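You operate a simulated robot arm through the tools that you are given. There is no shell and no other tool. Be economical: measure what you need, move in short steps, check, and stop when the job is done.

You are at the controls of a simulated two-armed robot. One attempt, no reset.

## Task
Wind the size setter's knob back to small, then up to large.
Fine: move the setter to the middle of the work board first, hold it steady for both turns and put it back where it stood.

It is judged by the outcome, as a careful person would: the job done as asked, and still so three seconds after it is handed in. It fails if anything else is knocked over, pushed out of place, dropped, spilled or broken.

## Robot
Two 7-joint arms with two-finger parallel grippers on one trunk, on a base that drives. Base frame: it is fixed to the floor where the robot stands at the start and does not move with it; the origin is under the middle of the robot, x ahead of it, y to its left, z up; the surface under the hand at the start is at about z = 800. Readings come in mm, degrees, newtons and seconds.
The left shoulder is at the start at [70, 163, 1120], the right one opposite. With the tool pointing down near the work surface each hand reaches from about 400 to 880 mm from the robot's upright axis, wherever it stands, measured 20 degrees to its own side. Places, roughly: setter knob [500, -200, 800]; top of the work board [200, 200, 800]. Payload 3.43 kg a hand.
The tool frame of a hand sits at the grasp point between the pads (the TCP): z along the fingers, y along the line on which they close. The tips reach 34 mm beyond it. Largest opening 128 mm; finger width 24, thickness 12; the body of the gripper, 48 by 130 mm, starts 96 mm behind the TCP.
Orientation is that of the tool frame in the base frame, as [roll, pitch, yaw] about the fixed x, y, z axes, in that order (R = Rz(yaw) Ry(pitch) Rx(roll)). With the fingers straight down and closing along the base's y, the tool's x points along the base's -x, its y along +y and its z along -z.

## Interface
- The arms move only by the tool play_rows. It takes "left_motion", "right_motion" or both (then of equal length, played together; a hand with none holds still); each is a list of rows, each a list of 7 numbers: the shift along the tool's x, y, z in mm, then the turn, a rotation vector about the tool's x, y, z in degrees, then the opening, from 0 (shut) to 1 (fully open). In form: [[dx, dy, dz, rx, ry, rz, jaw], ...]. A call has 1 to 8 rows; each row shifts and turns the commanded pose from where the row before left it, along the tool's axes as they then stand. Each row takes 0.2 s and may step no farther than 50 mm and 8.6 degrees from the row before; otherwise, or with a gripper value out of range, the whole call is refused. Where a pose cannot be reached the arm comes as near as it can. A force on the tool above 40 N (or 10 N above the force at the start of the call, whichever is more), or a blocked arm, ends the call early, and 0.2 s more pass. The fingers move at their own pace (about 153 mm/s each) and stop on an object; they squeeze with about 43 N. The grip force told is the motor's: it shows also when the fingers shut on nothing. Time passes only in rows, and 0.2 s behind the last, so rows that do not move let the fingers close. The reply holds the time, the measured pose of the TCP, the force on the tool along the base axes, the opening and the grip force, in the units named above and with some noise, with the torque about the TCP (base axes, N m) and any sound that the robot's microphone picked up.
- Cameras (640 x 400 px; columns grow to the right, rows downward): "scene" is now at [122.3, -1.7, 1321.6]; the picture's right is [-0.02, -1.00, -0.00], its down [-0.81, 0.01, -0.59] and it looks along [0.59, -0.01, -0.81] (base axes); focal length 214 px, centre (320, 200). "left" rides on the left gripper at [76, 11, -160] in its tool frame; the picture's right is [-0.15, 0.99, 0.00], its down [-0.88, -0.13, -0.46] and it looks along [-0.45, -0.07, 0.89] (tool axes); focal length 234 px, centre (320, 200). "right" rides on the right gripper at [76, -11, -160] in its tool frame; the picture's right is [0.15, 0.99, 0.00], its down [-0.88, 0.13, -0.46] and it looks along [-0.45, 0.07, 0.89] (tool axes); focal length 234 px, centre (320, 200). There is no depth. A picture from a camera that has moved, and an enlarged one, comes with that camera's place and axes in the base frame and with its lens.
- capture(camera): a new picture of that camera. No time passes.
- lift_body(by): slides the trunk up (or, below 0, down) by that many mm; the arms and the scene camera ride with it, the base frame stays. It gives what a move gives, with no picture.
- steer(legs): drives the robot by 1 to 6 legs, each [ahead, left, turn to the left] in mm, mm and degrees, along the robot's own axes; the way and the turn of a leg run together, so that a leg with both is an arc; at most 1500 mm and 180 degrees a leg. The arms and the cameras ride along, it lands a little off, and it stops where it bumps. It gives what a move gives.
- turn_head(pan, tilt): turns the head with the scene camera to pan (to the left, within 86 degrees either way) and tilt (down, from -29 to 69), counted from straight ahead of the robot. It gives what a move gives.
- zoom(camera, box): a new picture of the part [left, top, right, bottom] of that camera's present view, enlarged. No time passes.
- hand_in(): hands the job in; it is judged then, once.

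Work in short steps. Places have to be worked out from the pictures, the camera data and where the tool is seen: move nearer, look again, correct. Check each grasp and each placing, and mend what went wrong. You have 120 turns and 100 pictures in all, those below and enlarged ones among them. Open the grippers and draw the arms clear of the work before you hand the job in, unless the task says otherwise; then end with one line.

The tools are called after ">>>" by a JSON object that holds its "fn" and its "kwargs". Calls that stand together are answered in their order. play_rows: Moves the arms, as the interface text tells. Its arguments: {"type":"object","properties":{"left_motion":{"type":"array"},"right_motion":{"type":"array"}},"required":[]} The other tools are called the same way: lift_body (by) slides the trunk up or down; steer (legs) drives the base; turn_head (pan, tilt) turns the head that bears the scene camera; capture (camera) takes a picture; zoom (camera, box) takes an enlarged picture of a part of a camera's view; hand_in () hands the job in.

At the start:

```text
clock: 0.0
left_tcp_pos: [683.8, 79.9, 1107.7]
left_tcp_rot: [180.0, 0.1, 180.0]
left_wrist_force: [-0.5, -0.1, 0.7]
left_moment: [-0.02, 0.02, 0.0]
left_finger_gap: 128.1
left_finger_force: 0.0
right_tcp_pos: [458.8, -415.8, 1150.0]
right_tcp_rot: [180.0, 0.0, -179.9]
right_wrist_force: [0.5, 0.5, -1.1]
right_moment: [0.03, -0.01, 0.02]
right_finger_gap: 128.1
right_finger_force: 0.0
trunk travel left (down, up): [-600.0, 340.0]
robot x, y, heading: [0.2, 2.9, 0.1]
head pan, tilt: [-1.0, 53.6]
```

scene: 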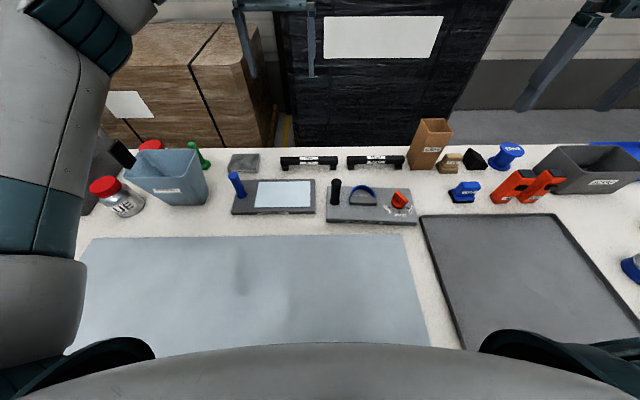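
right: 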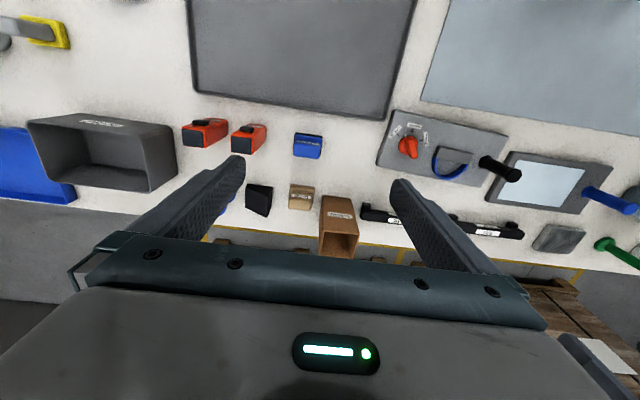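
left: 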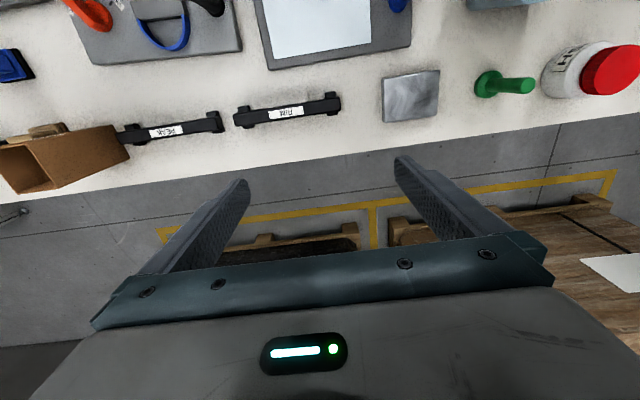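

The setter seems to be the grey plate with a red knob, blue bow handle and black post. I look closer.

>>> {"fn": "zoom", "kwargs": {"camera": "scene", "box": [220, 140, 440, 277]}}

>>> {"fn": "zoom", "kwargs": {"camera": "right", "box": [360, 90, 552, 210]}}

```text
2.91 times, centred on (330, 208) of scene
camera zoom: at [122.3, -1.7, 1321.6], right [-0.02, -1.0, 0.0], down [-0.81, 0.01, -0.59], along [0.59, -0.01, -0.81], focal length 624 px, centre (291, 175)
```

zoom: 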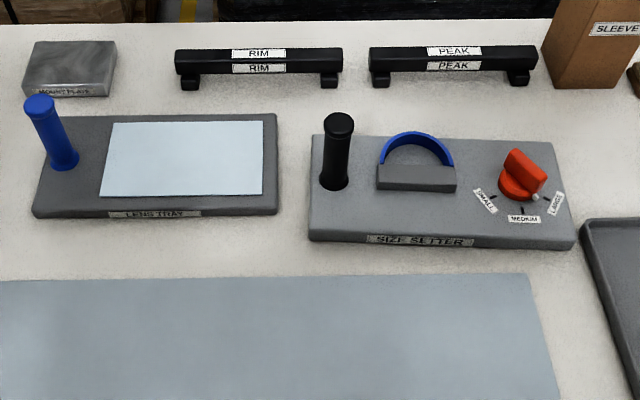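

```text
3.33 times, centred on (456, 150) of right
camera zoom: at [383.7, -427.4, 1309.0], right [-0.15, 0.99, 0.0], down [0.88, 0.13, 0.46], along [0.45, 0.07, -0.89], focal length 781 px, centre (-133, 367)
```

zoom: 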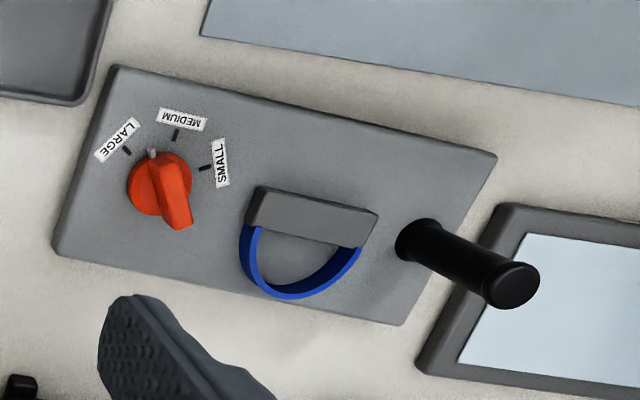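

The setter plate spans about x 420–530, y −25…−290, with a black post (~[473,−49], top ~z 915) and the knob at ~[476,−232]. The board middle is too near the robot, so I back up and look again.

>>> {"fn": "steer", "kwargs": {"legs": [[-270, 0, 0]]}}

>>> {"fn": "capture", "kwargs": {"camera": "scene"}}

```text
clock: 1.9
left_tcp_pos: [415.9, 80.1, 1107.8]
left_tcp_rot: [180.0, -0.1, -179.9]
left_wrist_force: [0.5, -0.4, 0.3]
left_moment: [-0.03, -0.05, 0.02]
left_finger_gap: 128.2
left_finger_force: 0.0
right_tcp_pos: [190.5, -415.2, 1149.1]
right_tcp_rot: [-180.0, 0.2, -179.8]
right_wrist_force: [0.5, 0.6, 0.3]
right_moment: [-0.03, -0.01, 0.01]
right_finger_gap: 128.1
right_finger_force: 0.1
trunk travel left (down, up): [-600.0, 340.0]
robot x, y, heading: [-267.1, 1.5, 0.2]
head pan, tilt: [-1.0, 53.6]
```

```text
94 pictures are left
camera scene: at [-146.2, -1.6, 1321.5], right [-0.02, -1.0, 0.0], down [-0.81, 0.01, -0.59], along [0.59, -0.01, -0.81], focal length 214 px, centre (320, 200)
```

scene: 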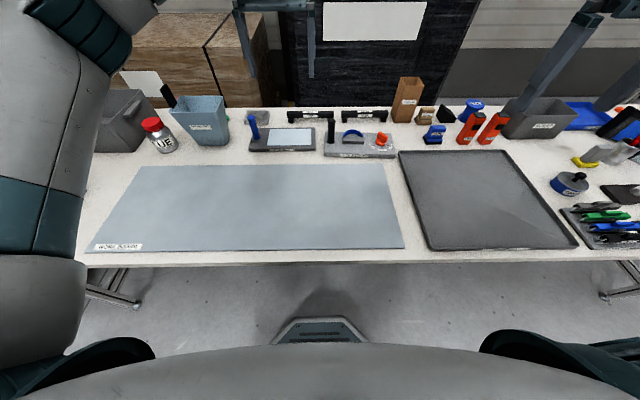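

The board spans x ≈ 80–388, y ≈ −235–600, so its middle is about (234, 183); the setter centre is ~(475, −157). I'll carry the setter mostly by base travel, so I first put the robot before it, slightly to the right.

>>> {"fn": "steer", "kwargs": {"legs": [[0, -100, 0], [230, 0, 0]]}}

>>> {"fn": "capture", "kwargs": {"camera": "scene"}}

>>> {"fn": "capture", "kwargs": {"camera": "left"}}

```text
clock: 4.4
left_tcp_pos: [645.0, -25.9, 1108.0]
left_tcp_rot: [-179.9, 0.0, 179.7]
left_wrist_force: [0.1, -0.5, 0.3]
left_moment: [-0.05, -0.02, 0.01]
left_finger_gap: 128.1
left_finger_force: 0.1
right_tcp_pos: [417.4, -519.7, 1148.4]
right_tcp_rot: [-180.0, 0.0, 179.8]
right_wrist_force: [1.3, 0.3, -0.4]
right_moment: [0.01, 0.0, -0.04]
right_finger_gap: 128.0
right_finger_force: 0.1
trunk travel left (down, up): [-600.0, 340.0]
robot x, y, heading: [-39.6, -103.7, 0.0]
head pan, tilt: [-1.0, 53.6]
```

```text
93 pictures are left
camera scene: at [83.7, -104.6, 1321.6], right [-0.02, -1.0, 0.0], down [-0.81, 0.02, -0.59], along [0.59, -0.01, -0.81], focal length 214 px, centre (320, 200)
```

scene: 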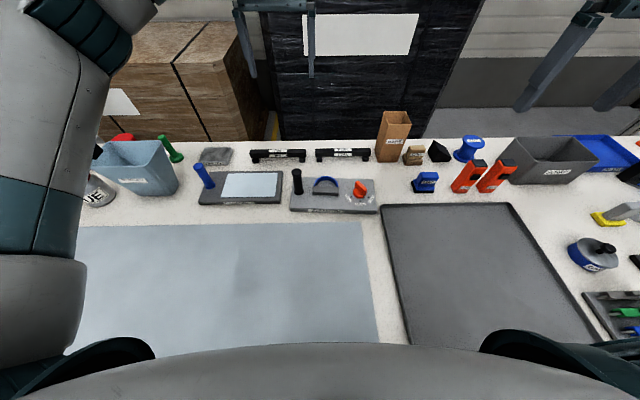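

```text
92 pictures are left
camera left: at [569.8, -14.0, 1268.0], right [0.15, 0.99, 0.0], down [0.88, -0.13, 0.46], along [0.45, -0.07, -0.89], focal length 234 px, centre (320, 200)
```

left: 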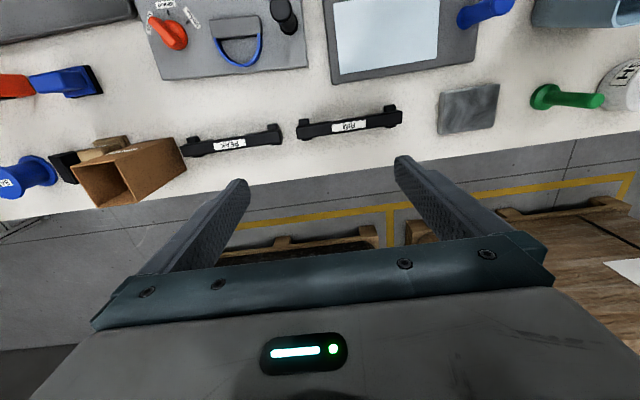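

I bring the left hand back above the post, high, to see it from the hand camera.

>>> {"fn": "play_rows", "kwargs": {"left_motion": [[43, -6, 0, 0, 0, 0, 1], [43, -6, 0, 0, 0, 0, 1], [43, -6, 0, 0, 0, 0, 1], [43, -5, 0, 0, 0, 0, 1], [0, 0, 0, 0, 0, 0, 1]]}}

>>> {"fn": "capture", "kwargs": {"camera": "left"}}

>>> {"fn": "zoom", "kwargs": {"camera": "scene", "box": [270, 150, 398, 230]}}

```text
clock: 5.6
left_tcp_pos: [472.7, -48.5, 1108.7]
left_tcp_rot: [180.0, -0.1, 179.9]
left_wrist_force: [-0.2, 0.1, -0.9]
left_moment: [0.03, 0.03, 0.01]
left_finger_gap: 128.0
left_finger_force: 0.1
right_tcp_pos: [420.1, -520.0, 1148.4]
right_tcp_rot: [180.0, -0.1, 179.8]
right_wrist_force: [-0.4, -0.1, -0.2]
right_moment: [0.01, 0.05, 0.02]
right_finger_gap: 128.2
right_finger_force: 0.1
trunk travel left (down, up): [-600.0, 340.0]
robot x, y, heading: [-39.4, -102.6, -0.4]
head pan, tilt: [-1.0, 53.6]
```

```text
91 pictures are left
camera left: at [396.6, -37.2, 1267.9], right [0.15, 0.99, 0.0], down [0.88, -0.13, 0.45], along [0.45, -0.07, -0.89], focal length 234 px, centre (320, 200)
```

left: 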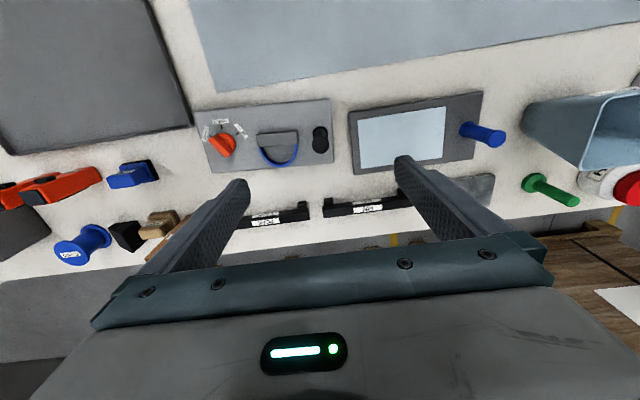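

```text
5.00 times, centred on (334, 190) of scene
camera zoom: at [84.7, -104.6, 1321.5], right [-0.02, -1.0, 0.0], down [-0.81, 0.02, -0.59], along [0.59, -0.01, -0.81], focal length 1072 px, centre (250, 250)
```

zoom: 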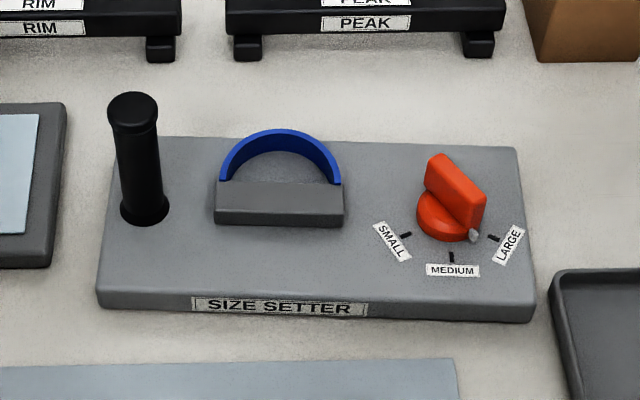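

The post is at ~(480, −50), z 822–914; plate centre ~(473, −149), yaw about −2.5°. I narrow the left jaw and go down to just above the post to check alignment.

>>> {"fn": "play_rows", "kwargs": {"left_motion": [[-7, -1, 0, 0, 0, 0, 0.42], [0, 0, 45, 0, 0, 0, 0.42], [0, 0, 45, 0, 0, 0, 0.42], [0, 0, 45, 0, 0, 0, 0.42], [0, 0, 8, 0, 0, 0, 0.42], [0, 0, 0, 0, 0, 0, 0.42]]}}

>>> {"fn": "capture", "kwargs": {"camera": "left"}}

>>> {"fn": "zoom", "kwargs": {"camera": "scene", "box": [230, 130, 390, 230]}}

```text
clock: 7.0
left_tcp_pos: [479.5, -47.4, 965.1]
left_tcp_rot: [-180.0, 0.1, 179.7]
left_wrist_force: [0.3, 0.1, 0.2]
left_moment: [-0.01, -0.01, 0.02]
left_finger_gap: 53.8
left_finger_force: 0.1
right_tcp_pos: [417.9, -520.3, 1150.4]
right_tcp_rot: [179.9, 0.1, 179.7]
right_wrist_force: [0.0, -0.3, -0.1]
right_moment: [0.04, -0.02, 0.01]
right_finger_gap: 127.8
right_finger_force: 0.1
trunk travel left (down, up): [-600.0, 340.0]
robot x, y, heading: [-37.7, -97.8, -0.2]
head pan, tilt: [-1.0, 53.6]
```

```text
89 pictures are left
camera left: at [403.7, -35.9, 1124.4], right [0.15, 0.99, 0.0], down [0.88, -0.13, 0.46], along [0.45, -0.07, -0.89], focal length 234 px, centre (320, 200)
```

left: 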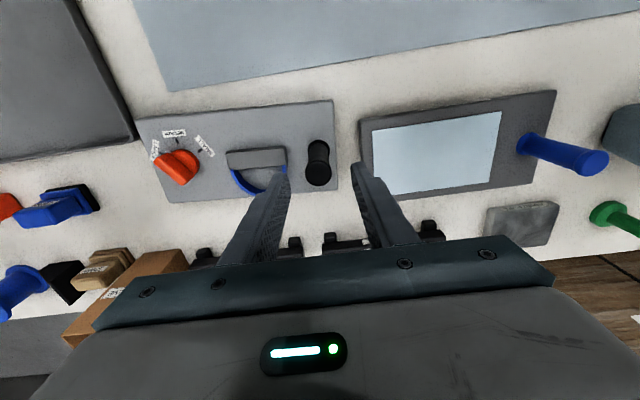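

```text
4.00 times, centred on (310, 180) of scene
camera zoom: at [83.8, -104.6, 1321.6], right [-0.02, -1.0, 0.0], down [-0.81, 0.02, -0.59], along [0.59, -0.01, -0.81], focal length 858 px, centre (360, 280)
```

zoom: 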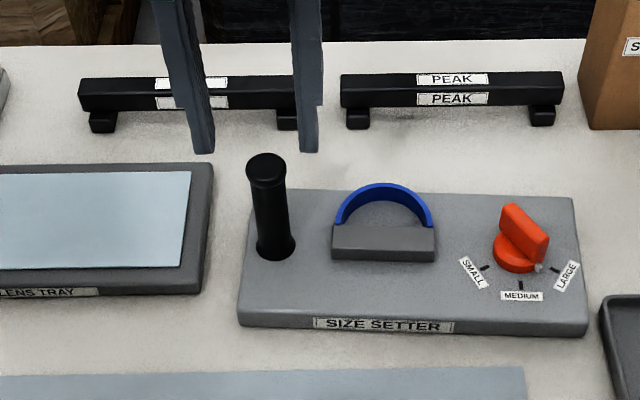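

The fingers straddle the post line; I shift 2–3 mm right and go down to z ≈ 878, still open.

>>> {"fn": "play_rows", "kwargs": {"left_motion": [[-2, -3, 0, 0, 0, 0, 0.42], [0, 0, 30, 0, 0, 0, 0.42], [0, 0, 30, 0, 0, 0, 0.42], [0, 0, 27, 0, 0, 0, 0.42], [0, 0, 0, 0, 0, 0, 0.42]]}}

>>> {"fn": "zoom", "kwargs": {"camera": "scene", "box": [230, 130, 390, 230]}}

>>> {"fn": "capture", "kwargs": {"camera": "left"}}

```text
clock: 8.2
left_tcp_pos: [483.6, -50.1, 876.1]
left_tcp_rot: [180.0, 0.0, 179.8]
left_wrist_force: [0.0, 0.2, 0.8]
left_moment: [0.02, 0.03, -0.01]
left_finger_gap: 54.0
left_finger_force: 0.1
right_tcp_pos: [418.0, -521.0, 1149.2]
right_tcp_rot: [180.0, 0.0, 179.8]
right_wrist_force: [0.3, 0.4, 0.4]
right_moment: [-0.02, 0.01, 0.01]
right_finger_gap: 128.0
right_finger_force: 0.1
trunk travel left (down, up): [-600.0, 340.0]
robot x, y, heading: [-37.3, -104.4, -0.1]
head pan, tilt: [-1.0, 53.6]
```

```text
4.00 times, centred on (310, 180) of scene
camera zoom: at [83.6, -104.7, 1321.6], right [-0.02, -1.0, 0.0], down [-0.81, 0.02, -0.59], along [0.59, -0.01, -0.81], focal length 858 px, centre (360, 280)
```

zoom: 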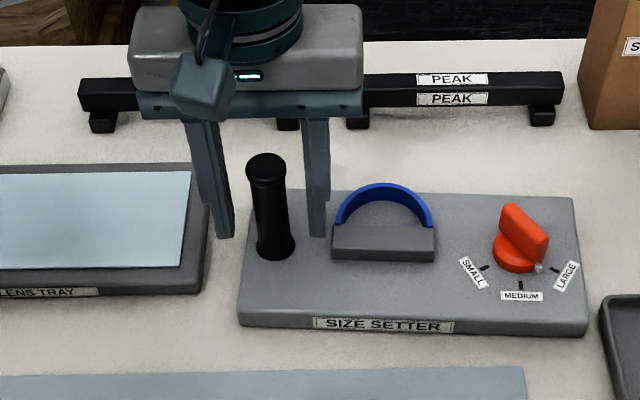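

```text
86 pictures are left
camera left: at [406.2, -38.1, 1036.8], right [0.15, 0.99, 0.0], down [0.88, -0.13, 0.46], along [0.45, -0.07, -0.89], focal length 234 px, centre (320, 200)
```

left: 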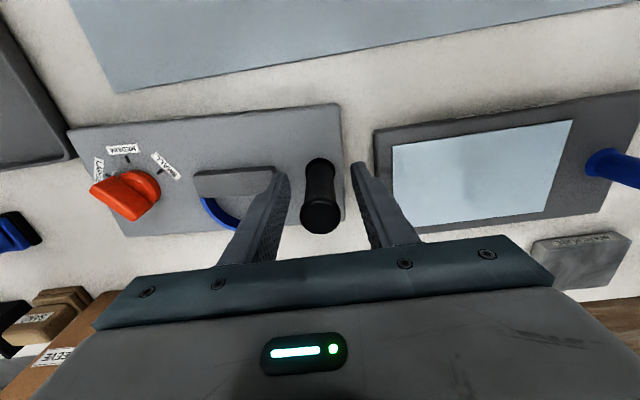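

The post stands between the fingers, off by ~2 mm; I correct and close gently in place.

>>> {"fn": "play_rows", "kwargs": {"left_motion": [[0, -2, 0, 0, 0, 0, 0.42], [0, 0, 0, 0, 0, 0, 0.28], [0, 0, 0, 0, 0, 0, 0.0], [0, 0, 0, 0, 0, 0, 0.0], [0, 0, 0, 0, 0, 0, 0.0]]}}

>>> {"fn": "zoom", "kwargs": {"camera": "scene", "box": [230, 130, 390, 230]}}

>>> {"fn": "capture", "kwargs": {"camera": "left"}}

```text
clock: 9.4
left_tcp_pos: [482.0, -52.4, 878.6]
left_tcp_rot: [-180.0, 0.1, 179.7]
left_wrist_force: [-0.8, 0.3, 0.6]
left_moment: [0.37, 0.08, -0.03]
left_finger_gap: 22.8
left_finger_force: 43.5
right_tcp_pos: [418.1, -519.1, 1148.7]
right_tcp_rot: [-179.9, 0.0, 179.8]
right_wrist_force: [-0.1, 0.0, -0.5]
right_moment: [0.01, 0.0, 0.02]
right_finger_gap: 127.9
right_finger_force: 0.0
trunk travel left (down, up): [-600.0, 340.0]
robot x, y, heading: [-38.2, -101.1, -0.2]
head pan, tilt: [-1.0, 53.6]
```

```text
4.00 times, centred on (310, 180) of scene
camera zoom: at [83.8, -104.6, 1321.6], right [-0.02, -1.0, 0.0], down [-0.81, 0.02, -0.59], along [0.59, -0.01, -0.81], focal length 858 px, centre (360, 280)
```

zoom: 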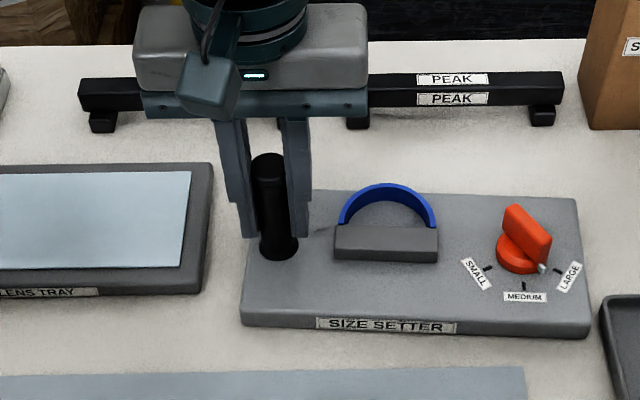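

```text
84 pictures are left
camera left: at [406.3, -40.8, 1037.3], right [0.15, 0.99, 0.0], down [0.88, -0.13, 0.46], along [0.45, -0.07, -0.89], focal length 234 px, centre (320, 200)
```

left: 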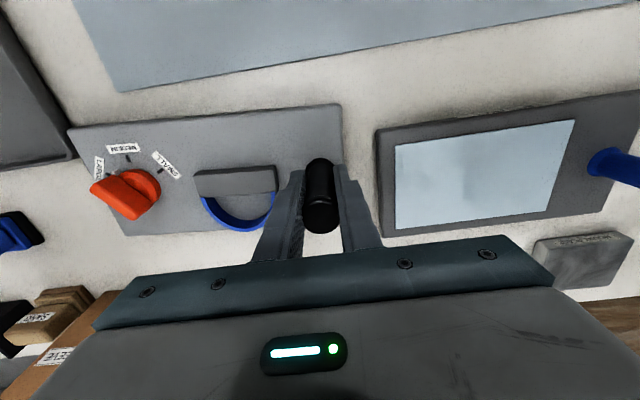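

Grip is solid (43 N, gap 22.8); the plate slid ~2 mm to −y, which I'll undo on return (original spot ⇒ TCP ≈ (482, −50.4, 878.6)). Lift 45 mm.

>>> {"fn": "play_rows", "kwargs": {"left_motion": [[0, 0, -5, 0, 0, 0, 0], [0, 0, -10, 0, 0, 0, 0], [0, 0, -15, 0, 0, 0, 0], [0, 0, -15, 0, 0, 0, 0], [0, 0, 0, 0, 0, 0, 0]]}}

>>> {"fn": "capture", "kwargs": {"camera": "scene"}}

```text
clock: 10.6
left_tcp_pos: [482.6, -52.8, 920.2]
left_tcp_rot: [180.0, 0.0, 179.6]
left_wrist_force: [-0.6, 0.2, -2.2]
left_moment: [0.2, -0.04, 0.02]
left_finger_gap: 22.8
left_finger_force: 42.4
right_tcp_pos: [419.0, -519.9, 1148.8]
right_tcp_rot: [-179.9, 0.0, 179.8]
right_wrist_force: [0.0, 0.5, 0.1]
right_moment: [0.0, 0.03, -0.02]
right_finger_gap: 127.8
right_finger_force: 0.0
trunk travel left (down, up): [-600.0, 340.0]
robot x, y, heading: [-36.2, -99.5, -0.4]
head pan, tilt: [-1.0, 53.6]
```

```text
83 pictures are left
camera scene: at [84.1, -104.5, 1321.5], right [-0.02, -1.0, 0.0], down [-0.81, 0.02, -0.59], along [0.59, -0.01, -0.81], focal length 214 px, centre (320, 200)
```

scene: 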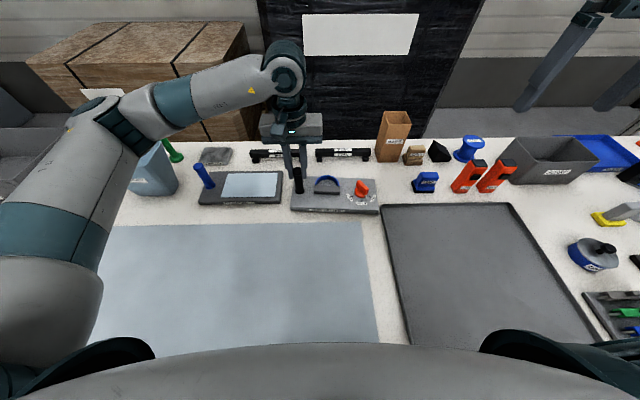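

The wrist shows only −2 N; I check whether the plate actually rose.

>>> {"fn": "zoom", "kwargs": {"camera": "scene", "box": [230, 130, 390, 230]}}

>>> {"fn": "capture", "kwargs": {"camera": "left"}}

```text
4.00 times, centred on (310, 180) of scene
camera zoom: at [84.1, -104.5, 1321.5], right [-0.02, -1.0, 0.0], down [-0.81, 0.02, -0.59], along [0.59, -0.01, -0.81], focal length 858 px, centre (360, 280)
```

zoom: 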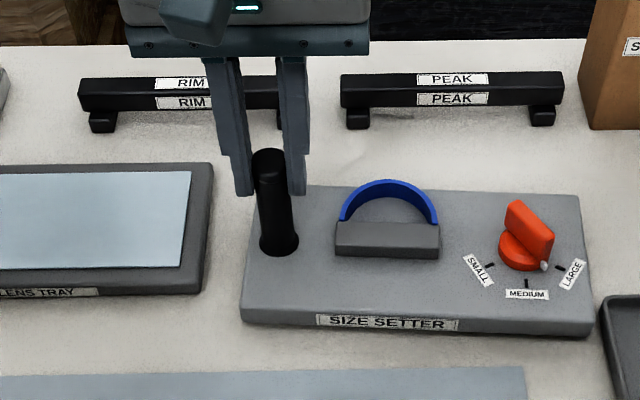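

```text
81 pictures are left
camera left: at [406.5, -41.5, 1081.4], right [0.15, 0.99, 0.0], down [0.88, -0.13, 0.46], along [0.45, -0.07, -0.89], focal length 234 px, centre (320, 200)
```

left: 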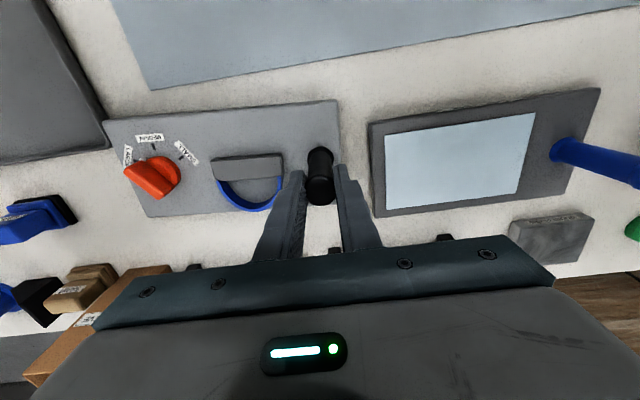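

The post slid in the pads: only the left end rose a few mm. I lower it back gripped, to set the plate flat, then regrip lower on the shaft.

>>> {"fn": "play_rows", "kwargs": {"left_motion": [[0, 0, 6, 0, 0, 0, 0], [0, 0, 6, 0, 0, 0, 0], [0, 0, 6, 0, 0, 0, 0], [0, 0, 0, 0, 0, 0, 0]]}}

>>> {"fn": "zoom", "kwargs": {"camera": "scene", "box": [230, 130, 390, 230]}}

```text
clock: 11.6
left_tcp_pos: [480.5, -54.2, 907.2]
left_tcp_rot: [-179.8, 0.2, 179.8]
left_wrist_force: [3.4, -1.4, 39.5]
left_moment: [0.74, -0.28, 0.09]
left_finger_gap: 23.0
left_finger_force: 43.4
right_tcp_pos: [414.6, -520.7, 1150.1]
right_tcp_rot: [180.0, 0.1, 179.7]
right_wrist_force: [-0.1, 0.1, -0.3]
right_moment: [0.0, -0.03, 0.03]
right_finger_gap: 128.0
right_finger_force: 0.1
trunk travel left (down, up): [-600.0, 340.0]
robot x, y, heading: [-37.0, -105.1, -0.1]
head pan, tilt: [-1.0, 53.6]
```

```text
4.00 times, centred on (310, 180) of scene
camera zoom: at [80.4, -105.2, 1322.2], right [-0.02, -1.0, 0.0], down [-0.8, 0.02, -0.6], along [0.59, -0.01, -0.8], focal length 858 px, centre (360, 280)
```

zoom: 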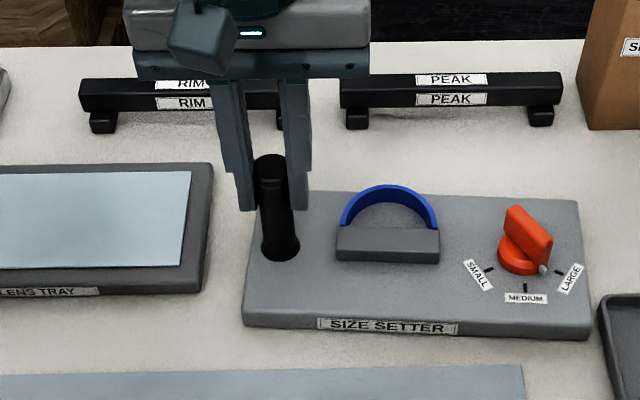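

Now it sits flat; pushing met 39.5 N without slipping, so friction is decent. I relax upward, open, go down to z ≈ 862, and regrip.

>>> {"fn": "play_rows", "kwargs": {"left_motion": [[0, 0, -4, 0, 0, 0, 0], [0, 1, 0, 0, 0, 0, 0.32], [0, 1, 15, 0, 0, 0, 0.35], [0, 0, 15, 0, 0, 0, 0.35], [0, 0, 16, 0, 0, 0, 0.35], [0, 0, 0, 0, 0, 0, 0.35]]}}

>>> {"fn": "zoom", "kwargs": {"camera": "scene", "box": [230, 130, 390, 230]}}

```text
clock: 13.0
left_tcp_pos: [483.1, -51.0, 862.3]
left_tcp_rot: [180.0, 0.0, 179.7]
left_wrist_force: [-0.4, 0.9, -0.5]
left_moment: [-0.01, -0.02, 0.02]
left_finger_gap: 44.5
left_finger_force: 0.0
right_tcp_pos: [418.0, -520.1, 1148.7]
right_tcp_rot: [180.0, 0.0, 179.8]
right_wrist_force: [-0.3, 0.2, 0.5]
right_moment: [0.02, 0.02, 0.01]
right_finger_gap: 128.1
right_finger_force: 0.1
trunk travel left (down, up): [-600.0, 340.0]
robot x, y, heading: [-36.8, -97.2, -0.2]
head pan, tilt: [-1.0, 53.6]
```

```text
4.00 times, centred on (310, 180) of scene
camera zoom: at [83.8, -104.6, 1321.6], right [-0.02, -1.0, 0.0], down [-0.81, 0.02, -0.59], along [0.59, -0.01, -0.81], focal length 858 px, centre (360, 280)
```

zoom: 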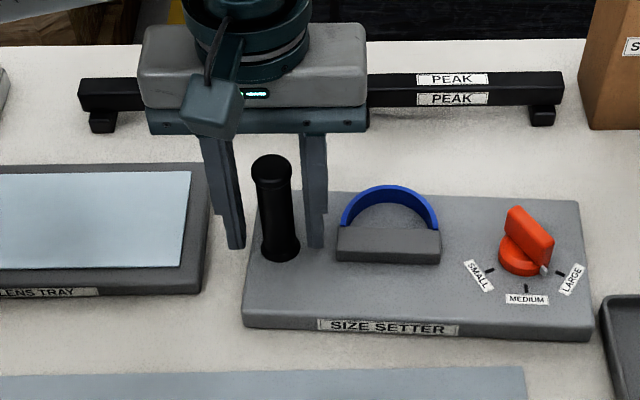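

The setter is ~4 mm to −y of its start (noted for the return). I regrip and lift in small steps.

>>> {"fn": "play_rows", "kwargs": {"left_motion": [[0, 0, 0, 0, 0, 0, 0.22], [0, 0, 0, 0, 0, 0, 0], [0, 0, 0, 0, 0, 0, 0], [0, 0, 0, 0, 0, 0, 0]]}}

>>> {"fn": "play_rows", "kwargs": {"left_motion": [[0, 0, -3, 0, 0, 0, 0], [0, 0, -3, 0, 0, 0, 0], [0, 0, 0, 0, 0, 0, 0]]}}

>>> {"fn": "zoom", "kwargs": {"camera": "scene", "box": [230, 130, 390, 230]}}

```text
clock: 14.0
left_tcp_pos: [484.2, -52.1, 864.8]
left_tcp_rot: [-180.0, 0.0, 179.8]
left_wrist_force: [1.5, 0.1, -0.9]
left_moment: [0.44, 0.12, -0.01]
left_finger_gap: 23.0
left_finger_force: 42.7
right_tcp_pos: [418.3, -520.1, 1148.7]
right_tcp_rot: [180.0, 0.0, 179.8]
right_wrist_force: [-0.6, 0.1, -0.3]
right_moment: [0.0, -0.01, 0.01]
right_finger_gap: 128.3
right_finger_force: 0.1
trunk travel left (down, up): [-600.0, 340.0]
robot x, y, heading: [-37.0, -102.2, -0.2]
head pan, tilt: [-1.0, 53.6]
```

```text
clock: 14.8
left_tcp_pos: [484.2, -52.2, 867.6]
left_tcp_rot: [-180.0, 0.0, 179.7]
left_wrist_force: [0.5, 0.4, -2.1]
left_moment: [0.3, 0.0, -0.01]
left_finger_gap: 22.8
left_finger_force: 43.6
right_tcp_pos: [418.3, -519.5, 1150.0]
right_tcp_rot: [179.9, 0.0, 179.9]
right_wrist_force: [0.0, 0.9, -0.3]
right_moment: [0.02, 0.02, -0.01]
right_finger_gap: 128.2
right_finger_force: 0.0
trunk travel left (down, up): [-600.0, 340.0]
robot x, y, heading: [-38.0, -102.3, -0.1]
head pan, tilt: [-1.0, 53.6]
```

```text
4.00 times, centred on (310, 180) of scene
camera zoom: at [84.0, -104.6, 1321.6], right [-0.02, -1.0, 0.0], down [-0.81, 0.02, -0.59], along [0.59, -0.01, -0.81], focal length 858 px, centre (360, 280)
```

zoom: 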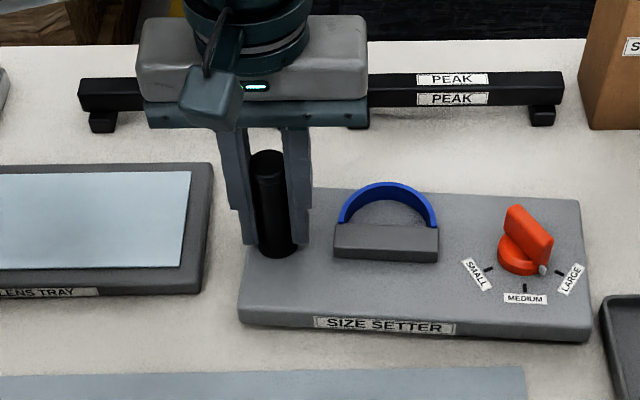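

The post pivots/slips between the pads (round shaft, cantilevered plate), so a post lift is poor. The plate is only ~112 mm deep, so I'll straddle it front-to-back over its centre of mass instead. I set it down, release and rise.

>>> {"fn": "play_rows", "kwargs": {"left_motion": [[0, 0, 3, 0, 0, 0, 0], [0, 0, 3, 0, 0, 0, 0], [0, 0, 0, 0, 0, 0, 0.3], [0, 0, 0, 0, 0, 0, 0.35], [0, 0, -40, 0, 0, 0, 0.35], [0, 0, -45, 0, 0, 0, 0.35], [0, 0, -45, 0, 0, 0, 0.6], [0, 0, -45, 0, 0, 0, 1]]}}

>>> {"fn": "play_rows", "kwargs": {"left_motion": [[0, 0, 0, 0, 0, 8.5, 1], [0, 0, 0, 0, 0, 8.5, 1], [0, 0, 0, 0, 0, 8.5, 1], [0, 0, 0, 0, 0, 8.5, 1], [0, 0, 0, 0, 0, 8.5, 1], [0, 0, 0, 0, 0, 8.5, 1]]}}

>>> {"fn": "play_rows", "kwargs": {"left_motion": [[0, 0, 0, 0, 0, 8.5, 1], [0, 0, 0, 0, 0, 8.5, 1], [0, 0, 0, 0, 0, 8.5, 1], [0, 0, 0, 0, 0, 8.5, 1], [0, 0, 0, 0, 0, 5, 1]]}}

>>> {"fn": "zoom", "kwargs": {"camera": "scene", "box": [230, 130, 390, 230]}}

>>> {"fn": "capture", "kwargs": {"camera": "left"}}

```text
clock: 16.6
left_tcp_pos: [481.0, -51.7, 1038.3]
left_tcp_rot: [-179.9, -0.1, 179.7]
left_wrist_force: [-0.5, -0.6, 0.0]
left_moment: [0.01, -0.02, -0.01]
left_finger_gap: 128.2
left_finger_force: 0.0
right_tcp_pos: [417.0, -521.1, 1149.0]
right_tcp_rot: [-180.0, 0.0, 179.8]
right_wrist_force: [-0.4, 0.6, 0.3]
right_moment: [0.03, 0.0, 0.02]
right_finger_gap: 128.0
right_finger_force: 0.0
trunk travel left (down, up): [-600.0, 340.0]
robot x, y, heading: [-38.8, -104.3, -0.2]
head pan, tilt: [-1.0, 53.6]
```

```text
clock: 18.0
left_tcp_pos: [484.7, -51.6, 1039.3]
left_tcp_rot: [-180.0, 0.0, 128.6]
left_wrist_force: [0.2, 1.0, -0.7]
left_moment: [-0.01, -0.03, 0.03]
left_finger_gap: 127.8
left_finger_force: 0.0
right_tcp_pos: [419.1, -519.8, 1148.5]
right_tcp_rot: [-180.0, 0.1, 179.8]
right_wrist_force: [-0.6, -0.6, 0.3]
right_moment: [0.01, -0.02, -0.02]
right_finger_gap: 127.9
right_finger_force: 0.1
trunk travel left (down, up): [-600.0, 340.0]
robot x, y, heading: [-38.7, -101.9, -0.3]
head pan, tilt: [-1.0, 53.6]
```

```text
clock: 19.2
left_tcp_pos: [439.7, -64.2, 1038.3]
left_tcp_rot: [-180.0, 0.0, 89.8]
left_wrist_force: [-0.2, -1.1, 0.1]
left_moment: [-0.04, -0.03, 0.0]
left_finger_gap: 128.2
left_finger_force: 0.0
left hand out of reach, approached as far as the arm can: row 4, 5
right_tcp_pos: [418.1, -520.8, 1149.8]
right_tcp_rot: [-179.9, -0.1, 179.8]
right_wrist_force: [-0.5, 0.4, -0.2]
right_moment: [0.05, -0.03, 0.03]
right_finger_gap: 127.9
right_finger_force: 0.1
trunk travel left (down, up): [-600.0, 340.0]
robot x, y, heading: [-38.9, -101.9, -0.7]
head pan, tilt: [-1.0, 53.6]
```

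```text
4.00 times, centred on (310, 180) of scene
camera zoom: at [83.2, -105.0, 1321.7], right [-0.02, -1.0, 0.0], down [-0.8, 0.02, -0.59], along [0.59, -0.01, -0.81], focal length 858 px, centre (360, 280)
```

zoom: 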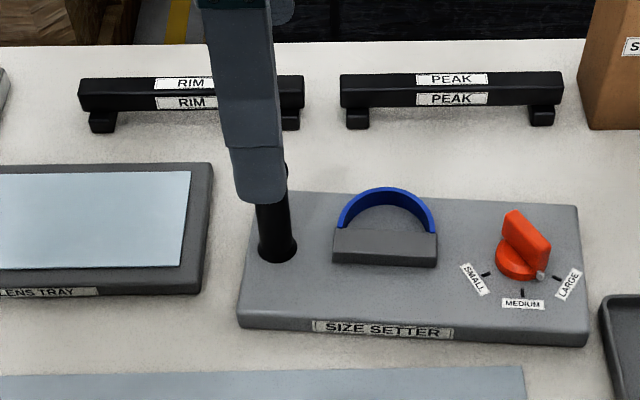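

```text
76 pictures are left
camera left: at [451.4, 12.8, 1197.8], right [0.99, -0.15, 0.0], down [-0.13, -0.88, 0.46], along [-0.07, -0.45, -0.89], focal length 234 px, centre (320, 200)
```

left: 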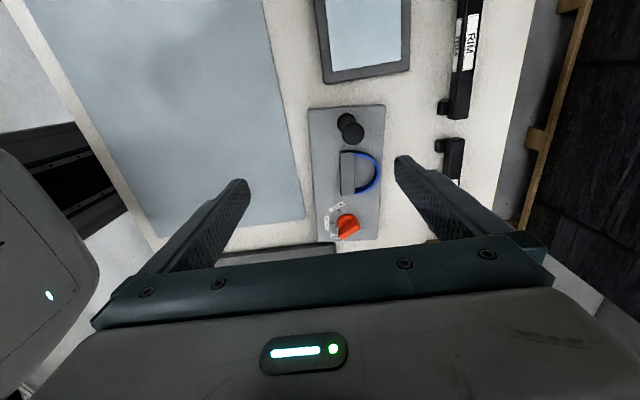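

Yaw 90° is out of reach for this arm here. I rotate the other way towards −90°, checking on the way.

>>> {"fn": "play_rows", "kwargs": {"left_motion": [[0, 0, 0, 0, 0, -8.5, 1], [0, 0, 0, 0, 0, -8.5, 1], [0, 0, 0, 0, 0, -8.5, 1], [0, 0, 0, 0, 0, -8.5, 1], [0, 0, 0, 0, 0, -8.5, 1], [0, 0, 0, 0, 0, -8.5, 1], [0, 0, 0, 0, 0, -8.5, 1], [0, 0, 0, 0, 0, -8.5, 1]]}}

>>> {"fn": "play_rows", "kwargs": {"left_motion": [[0, 0, 0, 0, 0, -8.5, 1], [0, 0, 0, 0, 0, -8.5, 1], [0, 0, 0, 0, 0, -8.5, 1], [0, 0, 0, 0, 0, -8.5, 1], [0, 0, 0, 0, 0, -8.5, 1], [0, 0, 0, 0, 0, -8.5, 1], [0, 0, 0, 0, 0, -8.5, 1], [0, 0, 0, 0, 0, -8.5, 1]]}}

>>> {"fn": "play_rows", "kwargs": {"left_motion": [[0, 0, 0, 0, 0, -8.5, 1], [0, 0, 0, 0, 0, -8.5, 1], [0, 0, 0, 0, 0, -8.5, 1], [0, 0, 0, 0, 0, -8.5, 1], [0, 0, 0, 0, 0, -8.5, 1], [0, 0, 0, 0, 0, 0, 1]]}}

```text
clock: 21.0
left_tcp_pos: [440.4, -63.6, 1037.4]
left_tcp_rot: [-180.0, 0.0, 158.0]
left_wrist_force: [0.2, 0.7, -0.3]
left_moment: [0.0, 0.0, -0.02]
left_finger_gap: 128.1
left_finger_force: 0.0
right_tcp_pos: [418.8, -520.0, 1150.0]
right_tcp_rot: [-180.0, 0.0, 179.7]
right_wrist_force: [0.9, 0.5, -0.3]
right_moment: [-0.02, 0.02, 0.03]
right_finger_gap: 128.1
right_finger_force: 0.1
trunk travel left (down, up): [-600.0, 340.0]
robot x, y, heading: [-38.9, -103.7, 0.0]
head pan, tilt: [-1.0, 53.6]
```

```text
clock: 22.8
left_tcp_pos: [441.9, -62.4, 1038.1]
left_tcp_rot: [-180.0, 0.0, -134.1]
left_wrist_force: [0.4, 0.5, -0.1]
left_moment: [-0.01, -0.01, -0.01]
left_finger_gap: 128.2
left_finger_force: 0.1
right_tcp_pos: [418.5, -520.7, 1149.2]
right_tcp_rot: [-180.0, 0.0, 179.7]
right_wrist_force: [0.6, -0.1, 0.1]
right_moment: [-0.01, -0.02, -0.01]
right_finger_gap: 127.8
right_finger_force: 0.0
trunk travel left (down, up): [-600.0, 340.0]
robot x, y, heading: [-40.5, -101.0, 0.1]
head pan, tilt: [-1.0, 53.6]
```

```text
clock: 24.2
left_tcp_pos: [439.8, -63.2, 1037.2]
left_tcp_rot: [179.9, 0.0, -91.7]
left_wrist_force: [-0.3, -0.3, 0.1]
left_moment: [0.0, 0.02, -0.01]
left_finger_gap: 128.2
left_finger_force: 0.0
right_tcp_pos: [417.8, -519.5, 1149.5]
right_tcp_rot: [179.9, 0.0, 179.8]
right_wrist_force: [0.1, -0.6, -0.4]
right_moment: [0.02, 0.0, -0.03]
right_finger_gap: 127.9
right_finger_force: 0.0
trunk travel left (down, up): [-600.0, 340.0]
robot x, y, heading: [-35.8, -104.7, -0.1]
head pan, tilt: [-1.0, 53.6]
```

Yaw −92° is reachable. I check the setter's present pose from both cameras.

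>>> {"fn": "zoom", "kwargs": {"camera": "scene", "box": [250, 140, 410, 240]}}

>>> {"fn": "capture", "kwargs": {"camera": "left"}}

```text
4.00 times, centred on (330, 190) of scene
camera zoom: at [83.8, -104.6, 1321.6], right [-0.02, -1.0, 0.0], down [-0.81, 0.02, -0.59], along [0.59, -0.01, -0.81], focal length 858 px, centre (280, 240)
```

zoom: 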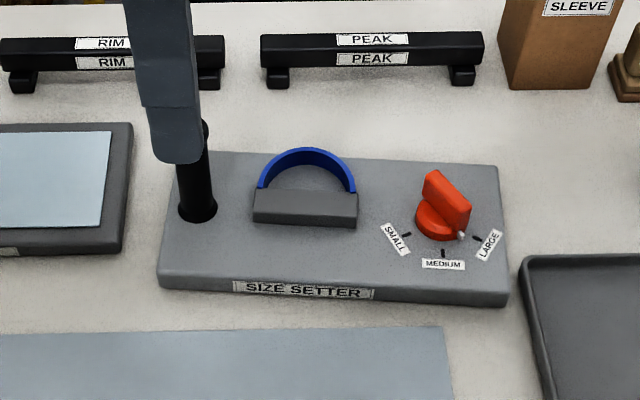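

```text
74 pictures are left
camera left: at [427.2, -138.4, 1197.2], right [-0.98, 0.17, 0.0], down [0.16, 0.88, 0.46], along [0.08, 0.45, -0.89], focal length 234 px, centre (320, 200)
```

left: 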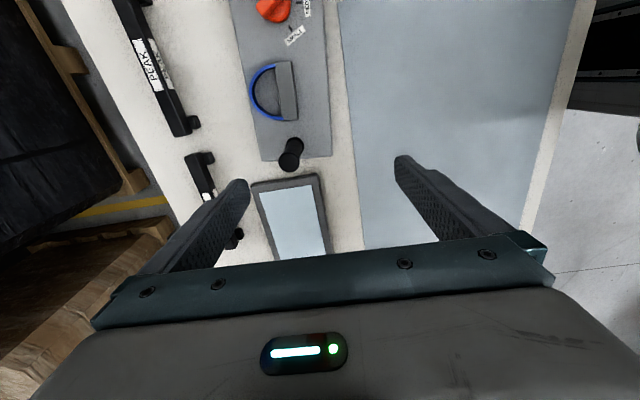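

The setter's centre is now ~(472, −151), yaw about −4.5°, depth ~114 mm. I move above its centre with the jaw axis across it.

>>> {"fn": "play_rows", "kwargs": {"left_motion": [[29, -12, 0, 0, 0, 0, 1], [29, -12, 0, 0, 0, 0, 1], [29, -11, 0, 0, 0, 0, 1], [0, 0, 0, 0, 0, 2.8, 1], [0, 0, 40, 0, 0, 0, 1], [0, 0, 30, 0, 0, 0, 1], [0, 0, 0, 0, 0, 0, 1]]}}

>>> {"fn": "zoom", "kwargs": {"camera": "scene", "box": [250, 140, 410, 240]}}

>>> {"fn": "capture", "kwargs": {"camera": "left"}}

```text
clock: 25.8
left_tcp_pos: [474.2, -150.9, 966.3]
left_tcp_rot: [-180.0, 0.1, -94.6]
left_wrist_force: [-0.1, -0.8, -0.1]
left_moment: [-0.03, -0.01, 0.01]
left_finger_gap: 127.8
left_finger_force: 0.2
right_tcp_pos: [418.6, -519.3, 1148.7]
right_tcp_rot: [-180.0, 0.0, 179.8]
right_wrist_force: [-0.5, 0.2, -0.5]
right_moment: [-0.01, 0.02, 0.0]
right_finger_gap: 128.0
right_finger_force: 0.0
trunk travel left (down, up): [-600.0, 340.0]
robot x, y, heading: [-38.8, -101.4, -0.3]
head pan, tilt: [-1.0, 53.6]
```

```text
4.00 times, centred on (330, 190) of scene
camera zoom: at [83.5, -104.4, 1321.6], right [-0.02, -1.0, 0.0], down [-0.8, 0.02, -0.59], along [0.59, -0.01, -0.81], focal length 858 px, centre (280, 240)
```

zoom: 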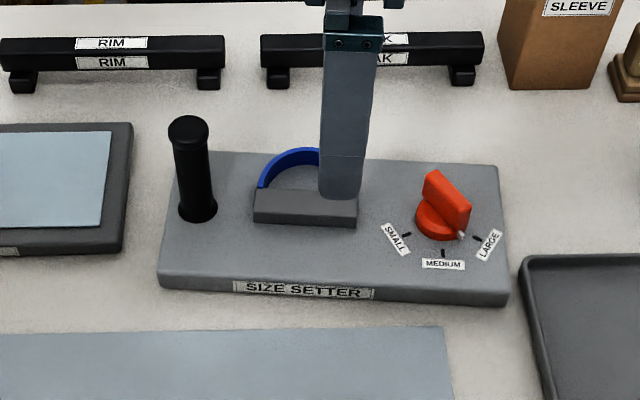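

```text
72 pictures are left
camera left: at [455.6, -225.5, 1126.4], right [-0.97, 0.22, 0.0], down [0.2, 0.87, 0.46], along [0.1, 0.44, -0.89], focal length 234 px, centre (320, 200)
```

left: 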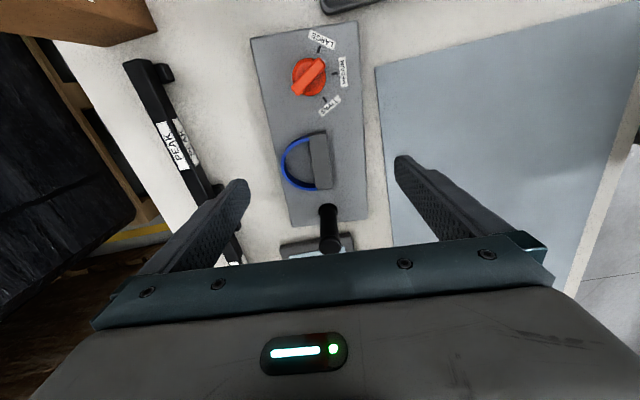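

From the hand camera the plate centreline is ~4–5 mm to +x of the TCP and turned ~2° more. I correct, descend to tips ≈ z 850 and look again.

>>> {"fn": "play_rows", "kwargs": {"left_motion": [[0, -4, 0, 0, 0, 1.7, 1], [0, 0, 40, 0, 0, 0, 1], [0, 0, 40, 0, 0, 0, 1], [0, 0, 0, 0, 0, 0, 1]]}}

>>> {"fn": "zoom", "kwargs": {"camera": "scene", "box": [250, 140, 410, 240]}}

>>> {"fn": "capture", "kwargs": {"camera": "left"}}

```text
clock: 26.8
left_tcp_pos: [477.1, -151.6, 887.1]
left_tcp_rot: [-180.0, 0.0, -96.3]
left_wrist_force: [0.0, -0.4, 0.5]
left_moment: [0.01, -0.01, 0.01]
left_finger_gap: 127.8
left_finger_force: 0.0
right_tcp_pos: [418.3, -520.3, 1150.2]
right_tcp_rot: [-180.0, -0.1, 179.7]
right_wrist_force: [0.3, 1.0, -0.7]
right_moment: [0.01, -0.02, 0.04]
right_finger_gap: 127.7
right_finger_force: 0.1
trunk travel left (down, up): [-600.0, 340.0]
robot x, y, heading: [-38.5, -99.8, -0.1]
head pan, tilt: [-1.0, 53.6]
```

```text
4.00 times, centred on (330, 190) of scene
camera zoom: at [83.3, -104.7, 1321.7], right [-0.02, -1.0, 0.0], down [-0.8, 0.02, -0.59], along [0.59, -0.01, -0.81], focal length 858 px, centre (280, 240)
```

zoom: 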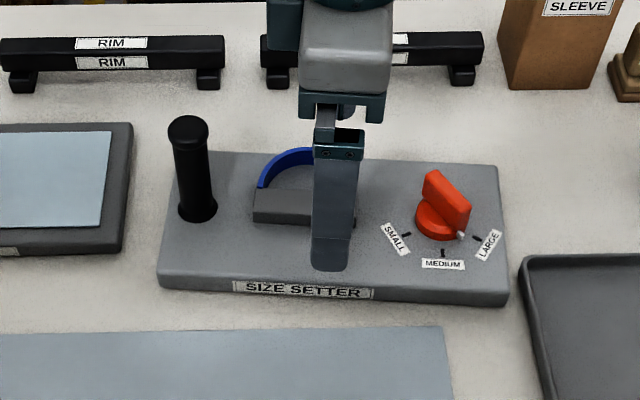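

```text
70 pictures are left
camera left: at [456.8, -225.4, 1047.3], right [-0.97, 0.25, 0.0], down [0.23, 0.86, 0.46], along [0.12, 0.44, -0.89], focal length 234 px, centre (320, 200)
```

left: 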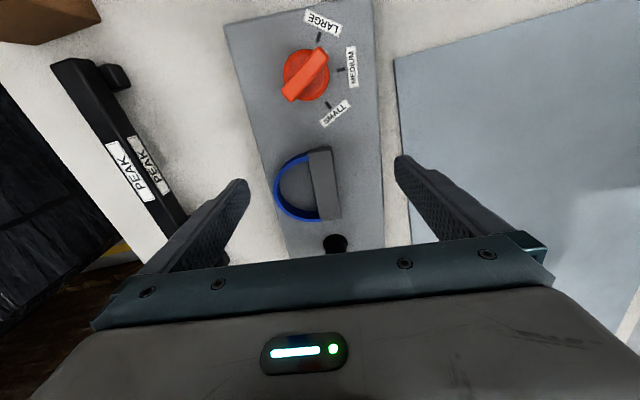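

Now nearly centred (offset ~1.6 mm, 1° over-turned). I correct and descend to just above plate level, then view.

>>> {"fn": "play_rows", "kwargs": {"left_motion": [[0, 1.5, 0, 0, 0, -1, 1], [0, 0, 22, 0, 0, 0, 1], [0, 0, 0, 0, 0, 0, 1]]}}

>>> {"fn": "capture", "kwargs": {"camera": "left"}}

>>> {"fn": "zoom", "kwargs": {"camera": "scene", "box": [290, 170, 386, 230]}}

```text
clock: 27.6
left_tcp_pos: [474.2, -150.6, 865.3]
left_tcp_rot: [180.0, 0.0, -95.2]
left_wrist_force: [0.7, 0.2, -0.1]
left_moment: [-0.02, -0.04, 0.0]
left_finger_gap: 127.9
left_finger_force: 0.1
right_tcp_pos: [418.1, -520.9, 1148.5]
right_tcp_rot: [180.0, 0.0, 179.8]
right_wrist_force: [-0.1, 1.1, 0.2]
right_moment: [0.0, -0.01, 0.0]
right_finger_gap: 128.0
right_finger_force: 0.1
trunk travel left (down, up): [-600.0, 340.0]
robot x, y, heading: [-40.8, -103.7, -0.2]
head pan, tilt: [-1.0, 53.6]
```

```text
69 pictures are left
camera left: at [456.1, -225.4, 1025.1], right [-0.97, 0.24, 0.0], down [0.21, 0.86, 0.46], along [0.11, 0.44, -0.89], focal length 234 px, centre (320, 200)
```

left: 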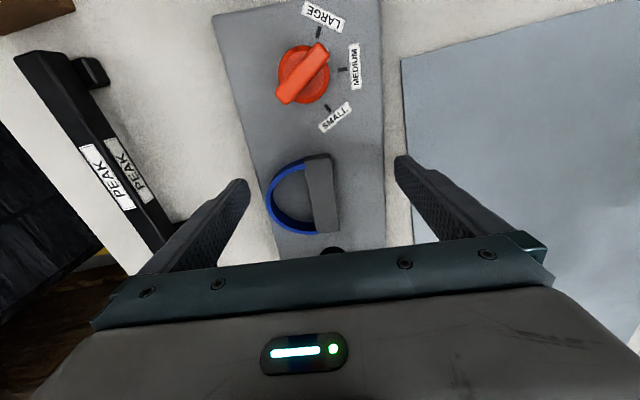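

```text
6.67 times, centred on (338, 200) of scene
camera zoom: at [83.5, -104.7, 1321.6], right [-0.02, -1.0, 0.0], down [-0.8, 0.02, -0.59], along [0.59, -0.01, -0.81], focal length 1430 px, centre (200, 200)
```

zoom: 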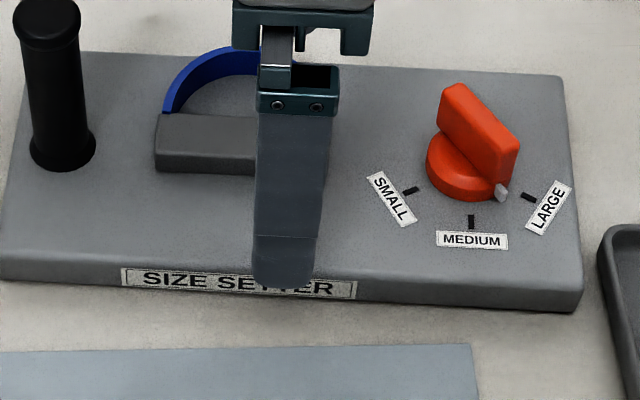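

Centred to within ~1 mm. I descend to tips ≈ z 807.

>>> {"fn": "play_rows", "kwargs": {"left_motion": [[0, 0, 8, 0, 0, 0, 1], [0, 0, 8, 0, 0, 0, 1], [0, 0, 8, 0, 0, 0, 1], [0, 0, 0, 0, 0, 0, 1]]}}

>>> {"fn": "zoom", "kwargs": {"camera": "scene", "box": [290, 170, 386, 230]}}

```text
clock: 28.6
left_tcp_pos: [476.0, -151.1, 841.7]
left_tcp_rot: [180.0, 0.0, -95.2]
left_wrist_force: [0.2, 0.3, -1.0]
left_moment: [0.01, -0.01, 0.01]
left_finger_gap: 127.9
left_finger_force: 0.0
right_tcp_pos: [418.4, -519.3, 1148.4]
right_tcp_rot: [-179.9, 0.1, 179.8]
right_wrist_force: [-0.1, 0.7, -0.2]
right_moment: [0.0, -0.01, 0.04]
right_finger_gap: 128.0
right_finger_force: 0.0
trunk travel left (down, up): [-600.0, 340.0]
robot x, y, heading: [-38.4, -102.3, -0.2]
head pan, tilt: [-1.0, 53.6]
```

```text
6.67 times, centred on (338, 200) of scene
camera zoom: at [83.7, -104.7, 1321.6], right [-0.02, -1.0, 0.0], down [-0.81, 0.02, -0.59], along [0.59, -0.01, -0.81], focal length 1430 px, centre (200, 200)
```

zoom: 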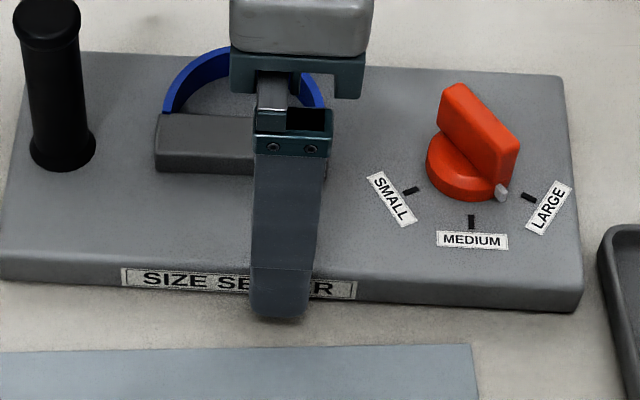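

The fingers straddle the plate freely. I go 2 mm lower and close, then lift a little.

>>> {"fn": "play_rows", "kwargs": {"left_motion": [[0, 0, 2, 0, 0, 0, 1], [0, 0, 0, 0, 0, 0, 0.92], [0, 0, 0, 0, 0, 0, 0.7], [0, 0, 0, 0, 0, 0, 0.5], [0, 0, 0, 0, 0, 0, 0.5]]}}

>>> {"fn": "play_rows", "kwargs": {"left_motion": [[0, 0, -3, 0, 0, 0, 0.5], [0, 0, -4, 0, 0, 0, 0.5], [0, 0, -5, 0, 0, 0, 0.5], [0, 0, 0, 0, 0, 0, 0.5]]}}

>>> {"fn": "zoom", "kwargs": {"camera": "scene", "box": [270, 150, 398, 230]}}

```text
clock: 29.8
left_tcp_pos: [476.5, -151.0, 839.2]
left_tcp_rot: [-180.0, 0.0, -95.2]
left_wrist_force: [1.7, 0.3, 2.8]
left_moment: [0.18, 0.21, -0.06]
left_finger_gap: 119.2
left_finger_force: 42.7
right_tcp_pos: [419.1, -519.4, 1147.9]
right_tcp_rot: [-179.9, 0.0, 179.9]
right_wrist_force: [0.4, 0.3, -1.0]
right_moment: [-0.02, 0.02, -0.03]
right_finger_gap: 128.0
right_finger_force: 0.1
trunk travel left (down, up): [-600.0, 340.0]
robot x, y, heading: [-40.2, -104.1, -0.2]
head pan, tilt: [-1.0, 53.6]
```

```text
clock: 30.8
left_tcp_pos: [476.7, -151.7, 851.8]
left_tcp_rot: [-180.0, 0.0, -95.2]
left_wrist_force: [0.4, 0.8, -1.6]
left_moment: [0.05, 0.02, 0.0]
left_finger_gap: 119.5
left_finger_force: 42.5
right_tcp_pos: [419.3, -519.5, 1149.5]
right_tcp_rot: [-180.0, 0.0, 179.8]
right_wrist_force: [0.5, -0.6, 0.3]
right_moment: [0.02, -0.01, 0.0]
right_finger_gap: 127.9
right_finger_force: 0.1
trunk travel left (down, up): [-600.0, 340.0]
robot x, y, heading: [-35.3, -100.3, -0.1]
head pan, tilt: [-1.0, 53.6]
```

```text
5.00 times, centred on (334, 190) of scene
camera zoom: at [84.0, -104.6, 1321.6], right [-0.02, -1.0, 0.0], down [-0.81, 0.02, -0.59], along [0.59, -0.01, -0.81], focal length 1072 px, centre (250, 250)
```

zoom: 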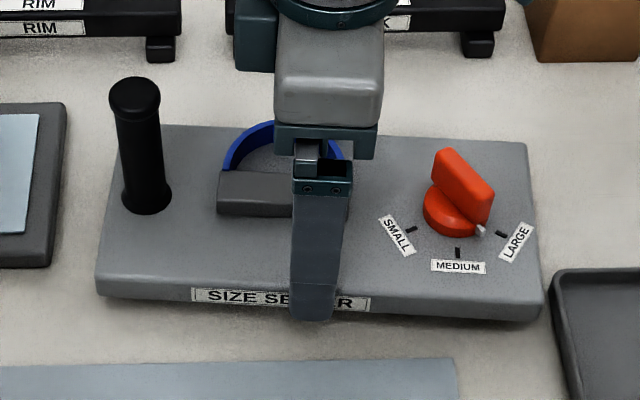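

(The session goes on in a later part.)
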